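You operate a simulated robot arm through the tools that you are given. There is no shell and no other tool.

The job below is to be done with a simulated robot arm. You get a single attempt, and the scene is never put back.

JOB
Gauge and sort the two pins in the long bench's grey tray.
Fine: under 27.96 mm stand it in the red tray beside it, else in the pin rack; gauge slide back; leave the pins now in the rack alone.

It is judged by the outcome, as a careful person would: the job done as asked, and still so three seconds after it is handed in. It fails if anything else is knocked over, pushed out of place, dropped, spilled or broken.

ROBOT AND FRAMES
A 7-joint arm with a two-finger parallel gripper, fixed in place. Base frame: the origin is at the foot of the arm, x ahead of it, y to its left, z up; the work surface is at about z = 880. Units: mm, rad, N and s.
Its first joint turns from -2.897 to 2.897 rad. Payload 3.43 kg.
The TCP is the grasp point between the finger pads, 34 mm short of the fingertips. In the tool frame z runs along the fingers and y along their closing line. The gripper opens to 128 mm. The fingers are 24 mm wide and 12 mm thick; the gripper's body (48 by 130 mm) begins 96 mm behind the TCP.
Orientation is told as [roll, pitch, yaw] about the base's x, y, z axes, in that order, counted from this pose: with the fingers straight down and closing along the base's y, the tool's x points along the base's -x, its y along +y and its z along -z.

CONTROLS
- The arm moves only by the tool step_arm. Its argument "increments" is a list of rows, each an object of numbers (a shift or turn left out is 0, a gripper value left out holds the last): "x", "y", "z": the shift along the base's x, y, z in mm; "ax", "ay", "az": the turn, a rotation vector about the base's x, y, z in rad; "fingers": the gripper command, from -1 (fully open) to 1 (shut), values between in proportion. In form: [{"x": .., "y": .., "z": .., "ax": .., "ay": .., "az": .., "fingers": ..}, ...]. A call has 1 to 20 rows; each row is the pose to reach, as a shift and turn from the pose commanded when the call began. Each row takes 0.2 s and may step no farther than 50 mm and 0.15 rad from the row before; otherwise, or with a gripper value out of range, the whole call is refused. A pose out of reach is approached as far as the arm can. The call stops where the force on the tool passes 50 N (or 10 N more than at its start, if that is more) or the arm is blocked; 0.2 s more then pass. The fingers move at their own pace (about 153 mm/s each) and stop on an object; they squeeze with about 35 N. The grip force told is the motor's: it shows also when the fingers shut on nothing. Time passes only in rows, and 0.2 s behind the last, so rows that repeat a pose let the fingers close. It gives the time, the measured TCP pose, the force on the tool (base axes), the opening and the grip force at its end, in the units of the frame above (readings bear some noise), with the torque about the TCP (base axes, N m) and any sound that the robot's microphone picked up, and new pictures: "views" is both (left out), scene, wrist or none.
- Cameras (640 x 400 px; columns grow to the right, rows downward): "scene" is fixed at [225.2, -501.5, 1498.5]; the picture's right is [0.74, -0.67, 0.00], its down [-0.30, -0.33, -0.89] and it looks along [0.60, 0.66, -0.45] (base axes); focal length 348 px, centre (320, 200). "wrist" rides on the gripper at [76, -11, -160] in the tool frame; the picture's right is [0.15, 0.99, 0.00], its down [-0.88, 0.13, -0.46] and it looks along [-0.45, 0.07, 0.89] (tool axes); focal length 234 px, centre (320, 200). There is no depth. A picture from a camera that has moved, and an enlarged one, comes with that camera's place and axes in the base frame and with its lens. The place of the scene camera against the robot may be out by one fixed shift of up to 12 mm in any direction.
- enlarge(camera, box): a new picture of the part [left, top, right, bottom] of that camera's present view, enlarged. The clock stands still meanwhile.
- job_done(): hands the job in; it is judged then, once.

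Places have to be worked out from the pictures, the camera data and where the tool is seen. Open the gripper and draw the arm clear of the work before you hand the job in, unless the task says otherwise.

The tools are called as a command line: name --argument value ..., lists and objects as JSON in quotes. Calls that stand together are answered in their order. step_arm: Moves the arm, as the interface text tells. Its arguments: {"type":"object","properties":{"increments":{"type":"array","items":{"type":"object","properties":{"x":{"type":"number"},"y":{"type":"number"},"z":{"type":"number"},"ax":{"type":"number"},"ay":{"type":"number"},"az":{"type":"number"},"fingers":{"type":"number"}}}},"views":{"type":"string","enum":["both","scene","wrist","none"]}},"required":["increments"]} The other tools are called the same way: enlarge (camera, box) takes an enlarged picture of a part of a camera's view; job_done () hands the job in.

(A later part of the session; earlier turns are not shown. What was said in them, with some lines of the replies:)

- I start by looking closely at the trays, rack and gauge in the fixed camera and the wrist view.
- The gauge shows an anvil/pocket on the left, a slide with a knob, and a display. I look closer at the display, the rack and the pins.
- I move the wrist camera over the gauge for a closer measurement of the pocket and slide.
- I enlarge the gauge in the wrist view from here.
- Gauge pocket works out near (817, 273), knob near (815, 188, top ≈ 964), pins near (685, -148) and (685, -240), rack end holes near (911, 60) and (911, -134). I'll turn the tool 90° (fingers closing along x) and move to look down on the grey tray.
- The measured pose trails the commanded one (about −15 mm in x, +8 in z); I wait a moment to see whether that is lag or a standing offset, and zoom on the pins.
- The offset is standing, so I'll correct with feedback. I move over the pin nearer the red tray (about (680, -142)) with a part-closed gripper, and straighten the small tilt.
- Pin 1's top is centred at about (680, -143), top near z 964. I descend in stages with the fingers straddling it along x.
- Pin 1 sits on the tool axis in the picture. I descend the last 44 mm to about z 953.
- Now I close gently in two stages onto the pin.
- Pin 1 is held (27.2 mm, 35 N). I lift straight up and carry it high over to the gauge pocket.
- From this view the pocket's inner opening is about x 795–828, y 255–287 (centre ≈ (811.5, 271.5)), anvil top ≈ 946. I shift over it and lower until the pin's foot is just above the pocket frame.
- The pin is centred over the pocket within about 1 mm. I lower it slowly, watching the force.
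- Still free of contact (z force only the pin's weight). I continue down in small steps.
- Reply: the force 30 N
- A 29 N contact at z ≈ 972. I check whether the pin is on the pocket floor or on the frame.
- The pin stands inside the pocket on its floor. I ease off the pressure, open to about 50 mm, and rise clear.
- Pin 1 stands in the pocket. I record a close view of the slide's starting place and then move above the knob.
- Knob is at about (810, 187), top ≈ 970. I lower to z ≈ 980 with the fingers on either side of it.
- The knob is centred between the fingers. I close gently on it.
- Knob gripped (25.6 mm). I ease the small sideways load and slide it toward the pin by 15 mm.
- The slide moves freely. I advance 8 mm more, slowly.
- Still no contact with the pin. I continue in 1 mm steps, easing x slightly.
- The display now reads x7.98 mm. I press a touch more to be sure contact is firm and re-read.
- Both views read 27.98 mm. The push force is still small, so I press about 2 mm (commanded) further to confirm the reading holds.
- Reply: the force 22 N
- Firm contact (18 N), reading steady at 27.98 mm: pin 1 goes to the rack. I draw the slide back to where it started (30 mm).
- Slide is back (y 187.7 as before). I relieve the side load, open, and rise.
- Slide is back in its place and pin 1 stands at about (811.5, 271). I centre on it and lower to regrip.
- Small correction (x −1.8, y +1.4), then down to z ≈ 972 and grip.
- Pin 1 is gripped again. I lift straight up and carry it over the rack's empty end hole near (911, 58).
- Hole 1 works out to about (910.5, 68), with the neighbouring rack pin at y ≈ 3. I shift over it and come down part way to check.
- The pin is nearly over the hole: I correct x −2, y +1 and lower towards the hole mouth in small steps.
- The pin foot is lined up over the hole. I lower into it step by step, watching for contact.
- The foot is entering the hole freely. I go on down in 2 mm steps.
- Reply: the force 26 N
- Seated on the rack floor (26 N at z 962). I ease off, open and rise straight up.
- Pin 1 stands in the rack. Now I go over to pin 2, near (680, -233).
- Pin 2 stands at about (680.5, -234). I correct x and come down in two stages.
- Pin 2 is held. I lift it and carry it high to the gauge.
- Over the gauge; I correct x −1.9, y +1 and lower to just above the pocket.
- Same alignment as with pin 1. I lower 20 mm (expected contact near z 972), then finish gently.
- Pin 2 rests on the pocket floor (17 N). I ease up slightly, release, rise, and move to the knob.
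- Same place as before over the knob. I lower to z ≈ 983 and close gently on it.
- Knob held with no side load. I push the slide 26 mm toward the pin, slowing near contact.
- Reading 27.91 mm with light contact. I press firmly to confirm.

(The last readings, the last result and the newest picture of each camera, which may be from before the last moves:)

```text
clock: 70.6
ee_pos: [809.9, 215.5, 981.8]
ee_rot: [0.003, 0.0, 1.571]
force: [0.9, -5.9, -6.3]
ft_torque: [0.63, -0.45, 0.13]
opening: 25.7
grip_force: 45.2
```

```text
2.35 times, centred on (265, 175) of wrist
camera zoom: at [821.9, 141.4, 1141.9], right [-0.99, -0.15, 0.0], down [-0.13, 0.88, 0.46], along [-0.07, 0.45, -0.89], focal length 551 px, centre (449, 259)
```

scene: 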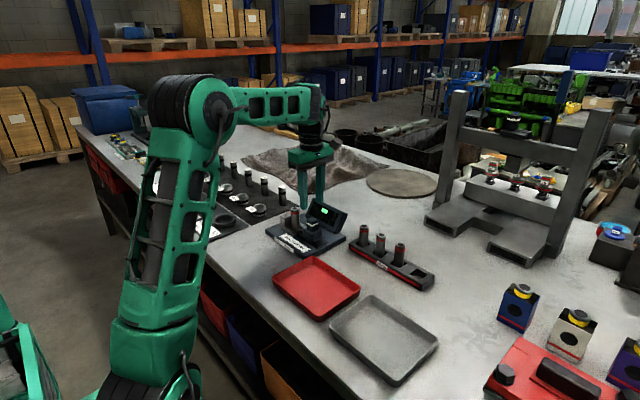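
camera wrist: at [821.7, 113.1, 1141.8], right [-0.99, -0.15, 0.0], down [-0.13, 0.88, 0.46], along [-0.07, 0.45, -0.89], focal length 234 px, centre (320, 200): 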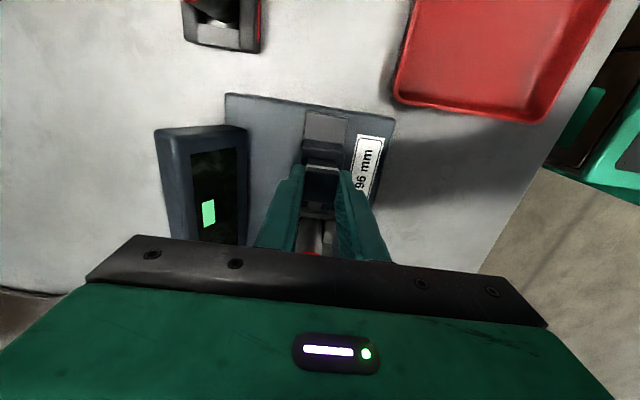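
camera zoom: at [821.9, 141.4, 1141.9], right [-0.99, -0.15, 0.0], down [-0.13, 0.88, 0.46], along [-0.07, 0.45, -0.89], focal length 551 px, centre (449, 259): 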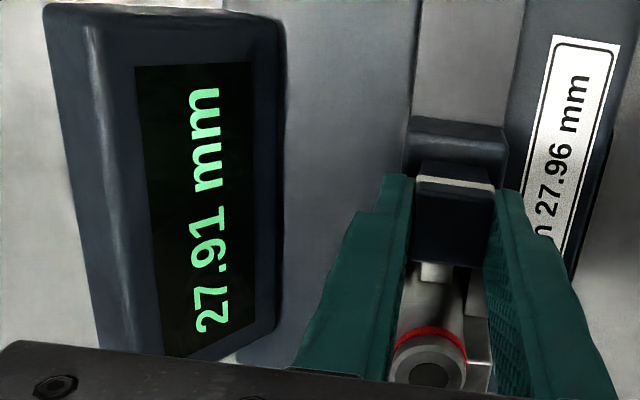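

27.91 mm stays: pin 2 is undersize and goes to the red tray. I draw the slide back the same 30 mm, release and rise.

step_arm --increments '[{"y": -2}, {"y": -6}, {"y": -11}, {"y": -17}, {"y": -23}, {"y": -28}, {"y": -30}, {"y": -30}, {"y": -30}]' --views "wrist"

```text
clock: 72.6
ee_pos: [811.1, 188.1, 981.2]
ee_rot: [0.002, -0.001, 1.57]
force: [6.0, 7.1, 2.5]
ft_torque: [-0.08, -0.26, -0.24]
opening: 25.7
grip_force: 44.8
camera wrist: at [821.5, 112.8, 1141.8], right [-0.99, -0.15, 0.0], down [-0.13, 0.88, 0.46], along [-0.07, 0.45, -0.89], focal length 234 px, centre (320, 200)
```

wrist: 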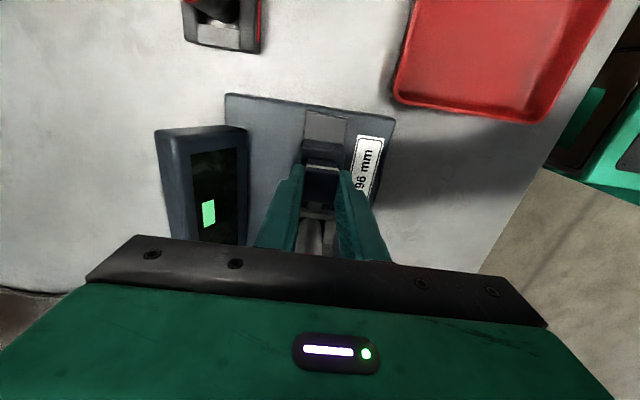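

The slide is fully back. I release, rise and return over pin 2.

step_arm --increments '[{"x": 0.5, "y": 0.4}, {"x": 0.5, "y": 0.4, "fingers": 0.45}, {"x": 0.5, "y": 0.4, "fingers": 0.22}, {"x": 0.5, "y": 0.4}, {"x": 0.5, "y": 0.4, "z": 20}, {"x": 0.5, "y": 0.4, "z": 50}, {"x": 0.5, "y": 0.4, "z": 78}, {"x": 0.5, "y": 42, "z": 78}, {"x": 0.5, "y": 83, "z": 78}, {"x": 0.5, "y": 83, "z": 58}, {"x": 0.5, "y": 83, "z": 28}, {"x": 0.5, "y": 83, "z": 20}, {"x": 0.5, "y": 83, "z": 20}, {"x": 0.5, "y": 83, "z": 20}]' --views "both"

enlarge --camera "wrist" --box '[270, 80, 370, 220]'

```text
clock: 75.6
ee_pos: [809.0, 269.9, 1000.8]
ee_rot: [0.002, 0.0, 1.573]
force: [-0.7, -0.2, 1.0]
ft_torque: [-0.02, 0.02, -0.02]
opening: 50.0
grip_force: 0.1
camera wrist: at [820.7, 194.6, 1162.1], right [-0.99, -0.15, 0.0], down [-0.13, 0.88, 0.46], along [-0.07, 0.45, -0.89], focal length 234 px, centre (320, 200)
```

scene: 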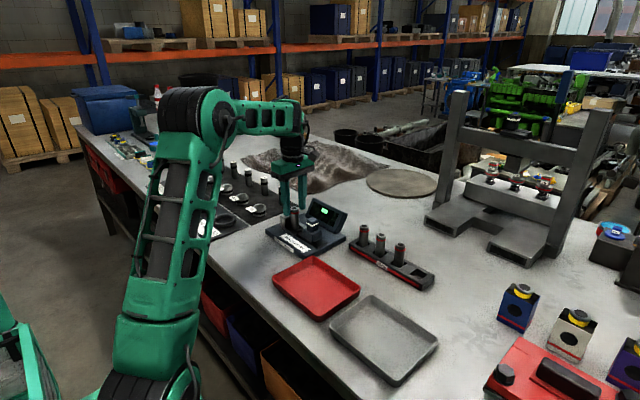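
wrist: 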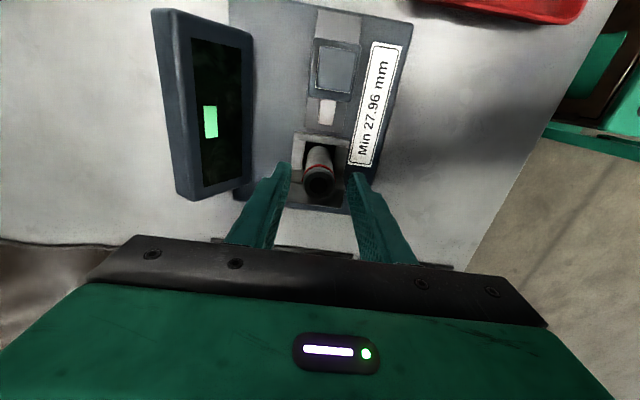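

```text
2.86 times, centred on (320, 150) of wrist
camera zoom: at [820.7, 194.6, 1162.1], right [-0.99, -0.15, 0.0], down [-0.13, 0.88, 0.46], along [-0.07, 0.45, -0.89], focal length 669 px, centre (320, 343)
```

zoom: 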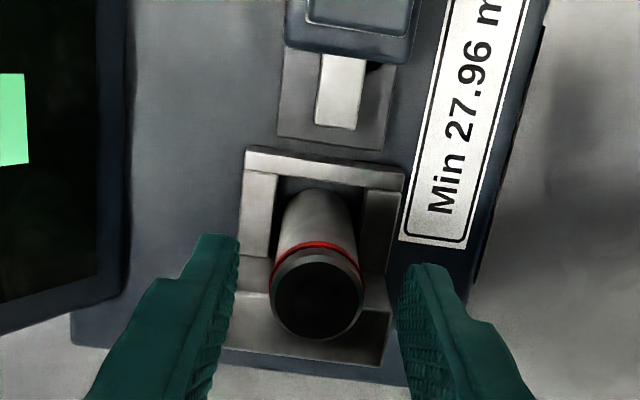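

Pin 2 is at about (810.2, 271.8). I correct, lower and regrip.

step_arm --increments '[{"x": 0.9, "y": 1.3, "z": -3}, {"x": 0.9, "y": 1.3, "z": -14}, {"x": 0.9, "y": 1.3, "z": -24}, {"x": 0.9, "y": 1.3, "z": -28.5}, {"x": 0.9, "y": 1.3, "z": -28.5}, {"x": 0.9, "y": 1.3, "z": -28.5, "fingers": 0.45}, {"x": 0.9, "y": 1.3, "z": -28.5, "fingers": 0.53}, {"x": 0.9, "y": 1.3, "z": -28.5, "fingers": 0.58}, {"x": 0.9, "y": 1.3, "z": -28.5, "fingers": 1}, {"x": 0.9, "y": 1.3, "z": -28.5, "fingers": 1}]' --views "wrist"

```text
clock: 77.8
ee_pos: [811.6, 271.7, 972.3]
ee_rot: [0.002, 0.001, 1.571]
force: [0.4, -1.5, 0.1]
ft_torque: [-0.01, -0.11, 0.0]
opening: 27.1
grip_force: 34.9
camera wrist: at [822.7, 196.7, 1133.6], right [-0.99, -0.15, 0.0], down [-0.13, 0.88, 0.46], along [-0.07, 0.45, -0.89], focal length 234 px, centre (320, 200)
```

wrist: 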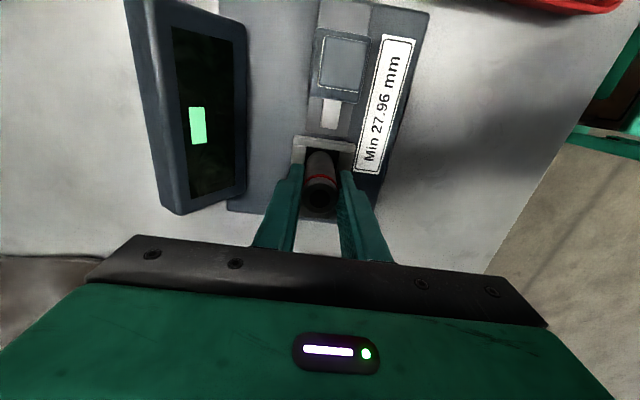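

Pin 2 held. I lift it straight up and carry it over the middle of the red tray, about (680, 22).

step_arm --increments '[{"z": 15}, {"z": 45}, {"z": 85}, {"z": 110}, {"x": -18, "y": -36, "z": 110}, {"x": -37, "y": -72, "z": 110}, {"x": -56, "y": -108, "z": 110}, {"x": -75, "y": -144, "z": 110}, {"x": -94, "y": -180, "z": 110}, {"x": -113, "y": -216, "z": 110}, {"x": -131, "y": -250, "z": 110}, {"x": -131, "y": -250, "z": 90}, {"x": -131, "y": -250, "z": 60}, {"x": -131, "y": -250, "z": 60}, {"x": -131, "y": -250, "z": 60}]'

enlarge --camera "scene" --box '[260, 220, 380, 330]'

```text
clock: 81.0
ee_pos: [680.2, 21.3, 1032.6]
ee_rot: [0.002, 0.0, 1.571]
force: [-0.3, -0.6, -2.9]
ft_torque: [0.04, -0.01, 0.02]
opening: 26.7
grip_force: 34.9
camera wrist: at [692.4, -53.8, 1192.7], right [-0.99, -0.15, 0.0], down [-0.13, 0.88, 0.46], along [-0.07, 0.45, -0.89], focal length 234 px, centre (320, 200)
```

scene: 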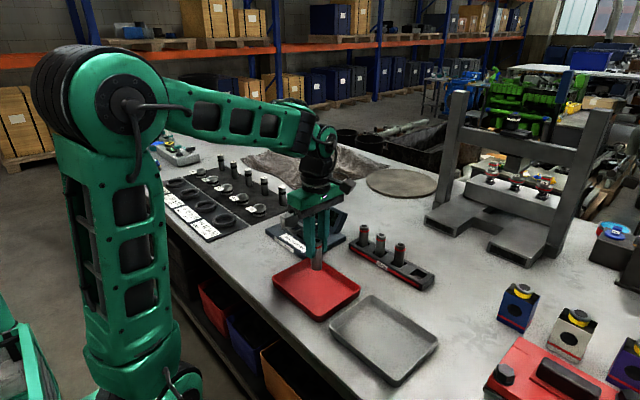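
wrist: 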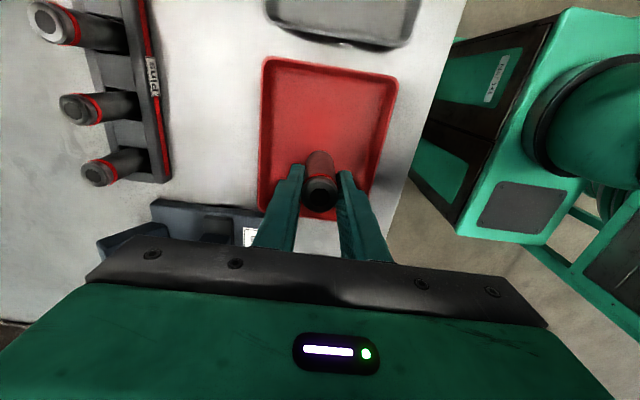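

```text
3.64 times, centred on (320, 275) of scene
camera zoom: at [225.2, -501.5, 1498.5], right [0.74, -0.67, 0.0], down [-0.3, -0.33, -0.89], along [0.6, 0.66, -0.45], focal length 1264 px, centre (320, -73)
```

zoom: 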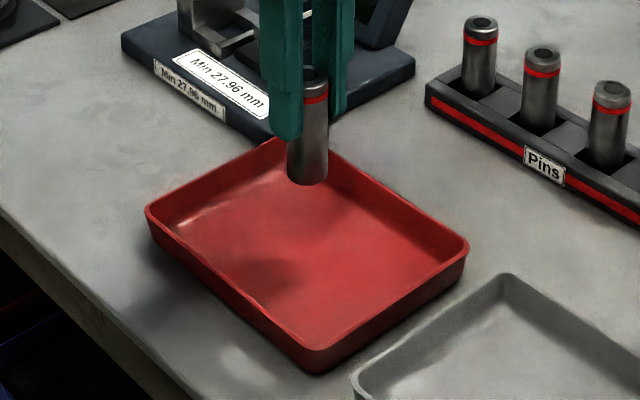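

The pin is over the tray's middle. I lower to just above the floor, then creep to contact.

step_arm --increments '[{"z": -20}, {"z": -40}, {"z": -58}, {"z": -70}, {"z": -74}, {"z": -76}, {"z": -76}]' --views "none"

enlarge --camera "scene" --box '[260, 220, 380, 330]'

```text
clock: 82.6
ee_pos: [678.8, 22.0, 959.7]
ee_rot: [-0.002, -0.001, 1.571]
force: [-2.2, 2.2, 33.2]
ft_torque: [0.18, 0.34, -0.04]
opening: 27.0
grip_force: 34.6
```

```text
3.64 times, centred on (320, 275) of scene
camera zoom: at [225.2, -501.5, 1498.5], right [0.74, -0.67, 0.0], down [-0.3, -0.33, -0.89], along [0.6, 0.66, -0.45], focal length 1264 px, centre (320, -73)
```

zoom: 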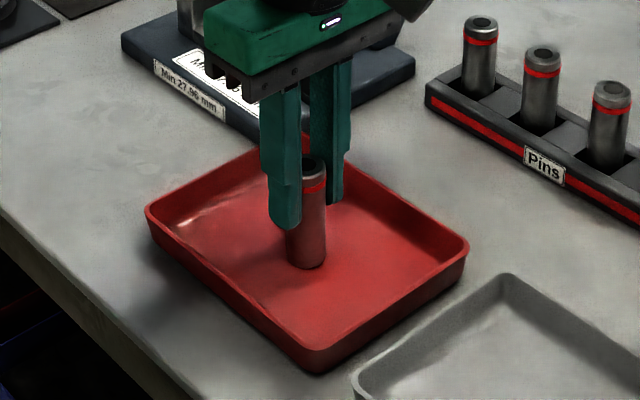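

The pin's foot is on the tray floor (33 N). I ease off 2 mm, open slowly, and rise.

step_arm --increments '[{"z": 1}, {"z": 2}, {"z": 2}, {"z": 2}, {"z": 2, "fingers": 0.52}, {"z": 2, "fingers": 0.4}, {"z": 2, "fingers": 0.22}, {"z": 2, "fingers": 0.22}, {"z": 12}, {"z": 40}, {"z": 80}, {"z": 120}, {"z": 150}, {"z": 150}]'

enlarge --camera "scene" --box '[260, 180, 440, 330]'

```text
clock: 85.6
ee_pos: [680.1, 20.8, 1107.8]
ee_rot: [0.002, 0.001, 1.571]
force: [0.7, -0.3, -0.1]
ft_torque: [-0.01, -0.01, -0.03]
opening: 49.9
grip_force: 0.0
camera wrist: at [692.2, -53.6, 1269.0], right [-0.99, -0.15, 0.0], down [-0.13, 0.88, 0.46], along [-0.07, 0.45, -0.89], focal length 234 px, centre (320, 200)
```

scene: 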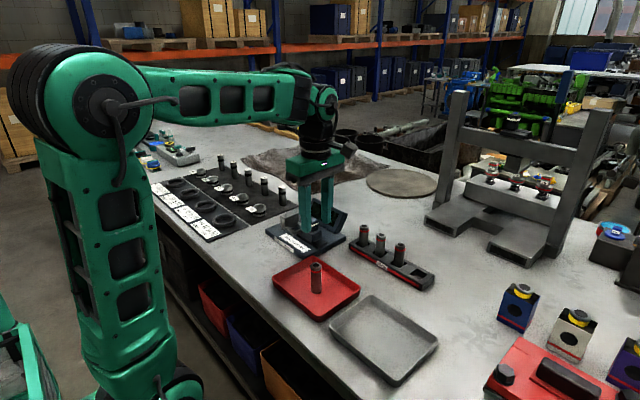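
wrist: 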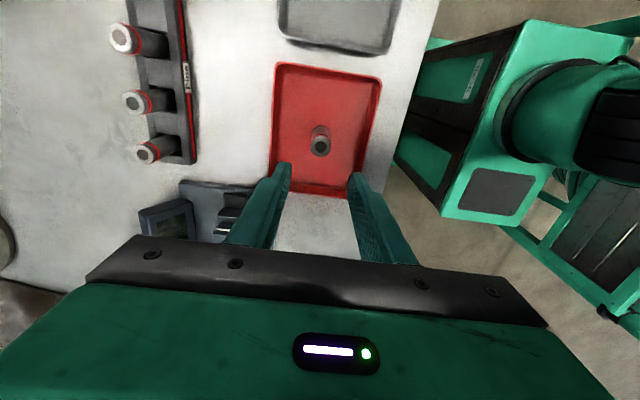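

```text
2.67 times, centred on (350, 255) of scene
camera zoom: at [225.2, -501.5, 1498.5], right [0.74, -0.67, 0.0], down [-0.3, -0.33, -0.89], along [0.6, 0.66, -0.45], focal length 927 px, centre (240, 53)
```

zoom: 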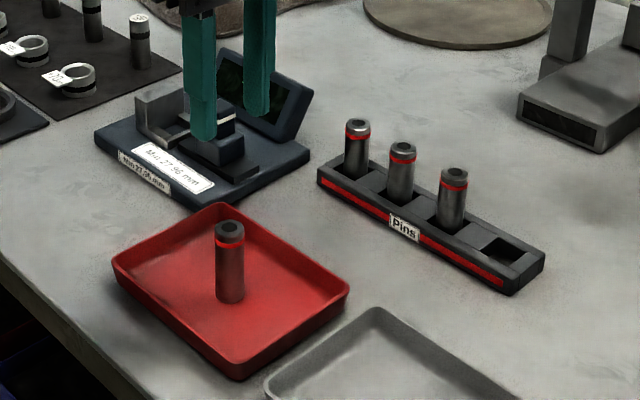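

Pin 2 stands in the red tray, pin 1 in the rack. I open fully and draw the arm up and back, then make a last check of the gauge slide.

step_arm --increments '[{"x": -10, "z": 40}, {"x": -30, "z": 80}, {"x": -55, "z": 115, "fingers": -1}, {"x": -80, "z": 145}, {"x": -80, "y": -40, "z": 150}, {"x": -80, "y": -80, "z": 150}, {"x": -80, "y": -80, "z": 150}, {"x": -80, "y": -80, "z": 150}]'

enlarge --camera "scene" --box '[260, 185, 350, 265]'

enlarge --camera "scene" --box '[260, 220, 440, 390]'

```text
clock: 87.4
ee_pos: [599.3, -59.6, 1255.8]
ee_rot: [0.002, 0.001, 1.573]
force: [-1.0, -0.1, 0.4]
ft_torque: [-0.01, -0.02, 0.03]
opening: 128.0
grip_force: 0.1
camera wrist: at [611.7, -133.6, 1416.9], right [-0.99, -0.15, 0.0], down [-0.13, 0.88, 0.46], along [-0.07, 0.45, -0.89], focal length 234 px, centre (320, 200)
```

scene: 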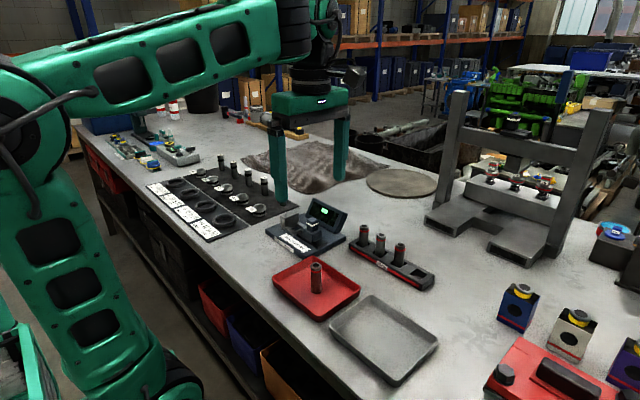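
wrist: 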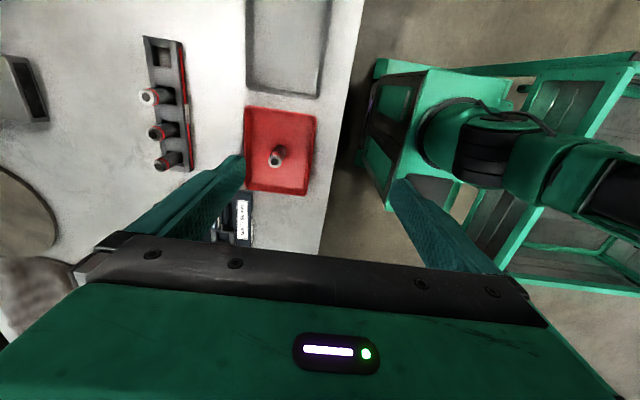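

```text
5.00 times, centred on (305, 225) of scene
camera zoom: at [225.2, -501.5, 1498.5], right [0.74, -0.67, 0.0], down [-0.3, -0.33, -0.89], along [0.6, 0.66, -0.45], focal length 1738 px, centre (395, 75)
```

zoom: 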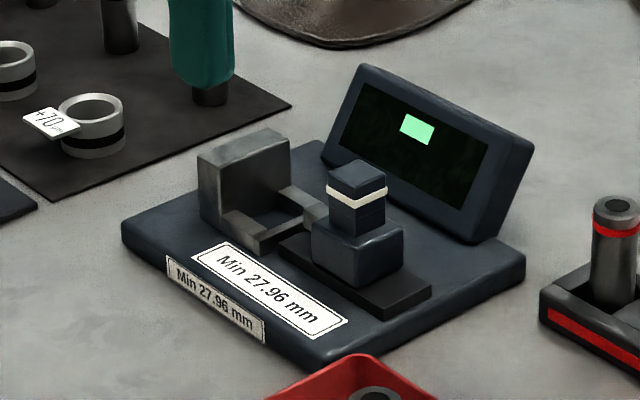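

```text
2.35 times, centred on (350, 305) of scene
camera zoom: at [225.2, -501.5, 1498.5], right [0.74, -0.67, 0.0], down [-0.3, -0.33, -0.89], along [0.6, 0.66, -0.45], focal length 818 px, centre (249, -47)
```

zoom: 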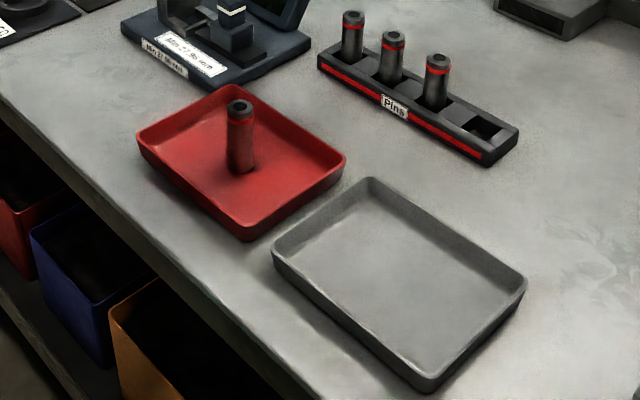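

The slide is back in its original place and the display is blank. Pin 1 (27.98 mm) stands in the rack and pin 2 (27.91 mm) in the red tray. The rack's own pins are untouched and the arm is clear with the gripper open, so I hand the job in.

job_done

```text
The job is handed in.
```

I gauged both pins from the grey tray, sorted them, and handed the job in. I haven't been told the judging result.

| Pin (starting place) | Gauge reading | Where it stands now |
|---|---|---|
| Pin nearer the red tray | 27.98 mm | Pin rack, end hole nearest the gauge |
| Pin farther from the red tray | 27.91 mm | Red tray, near the middle |

Both readings held steady when I pressed the slide harder against the pin.

The gauge slide is back where it started. I left the two pins already in the rack alone, and the last pictures showed nothing knocked over or out of place. The gripper is open and the arm is clear of the work.
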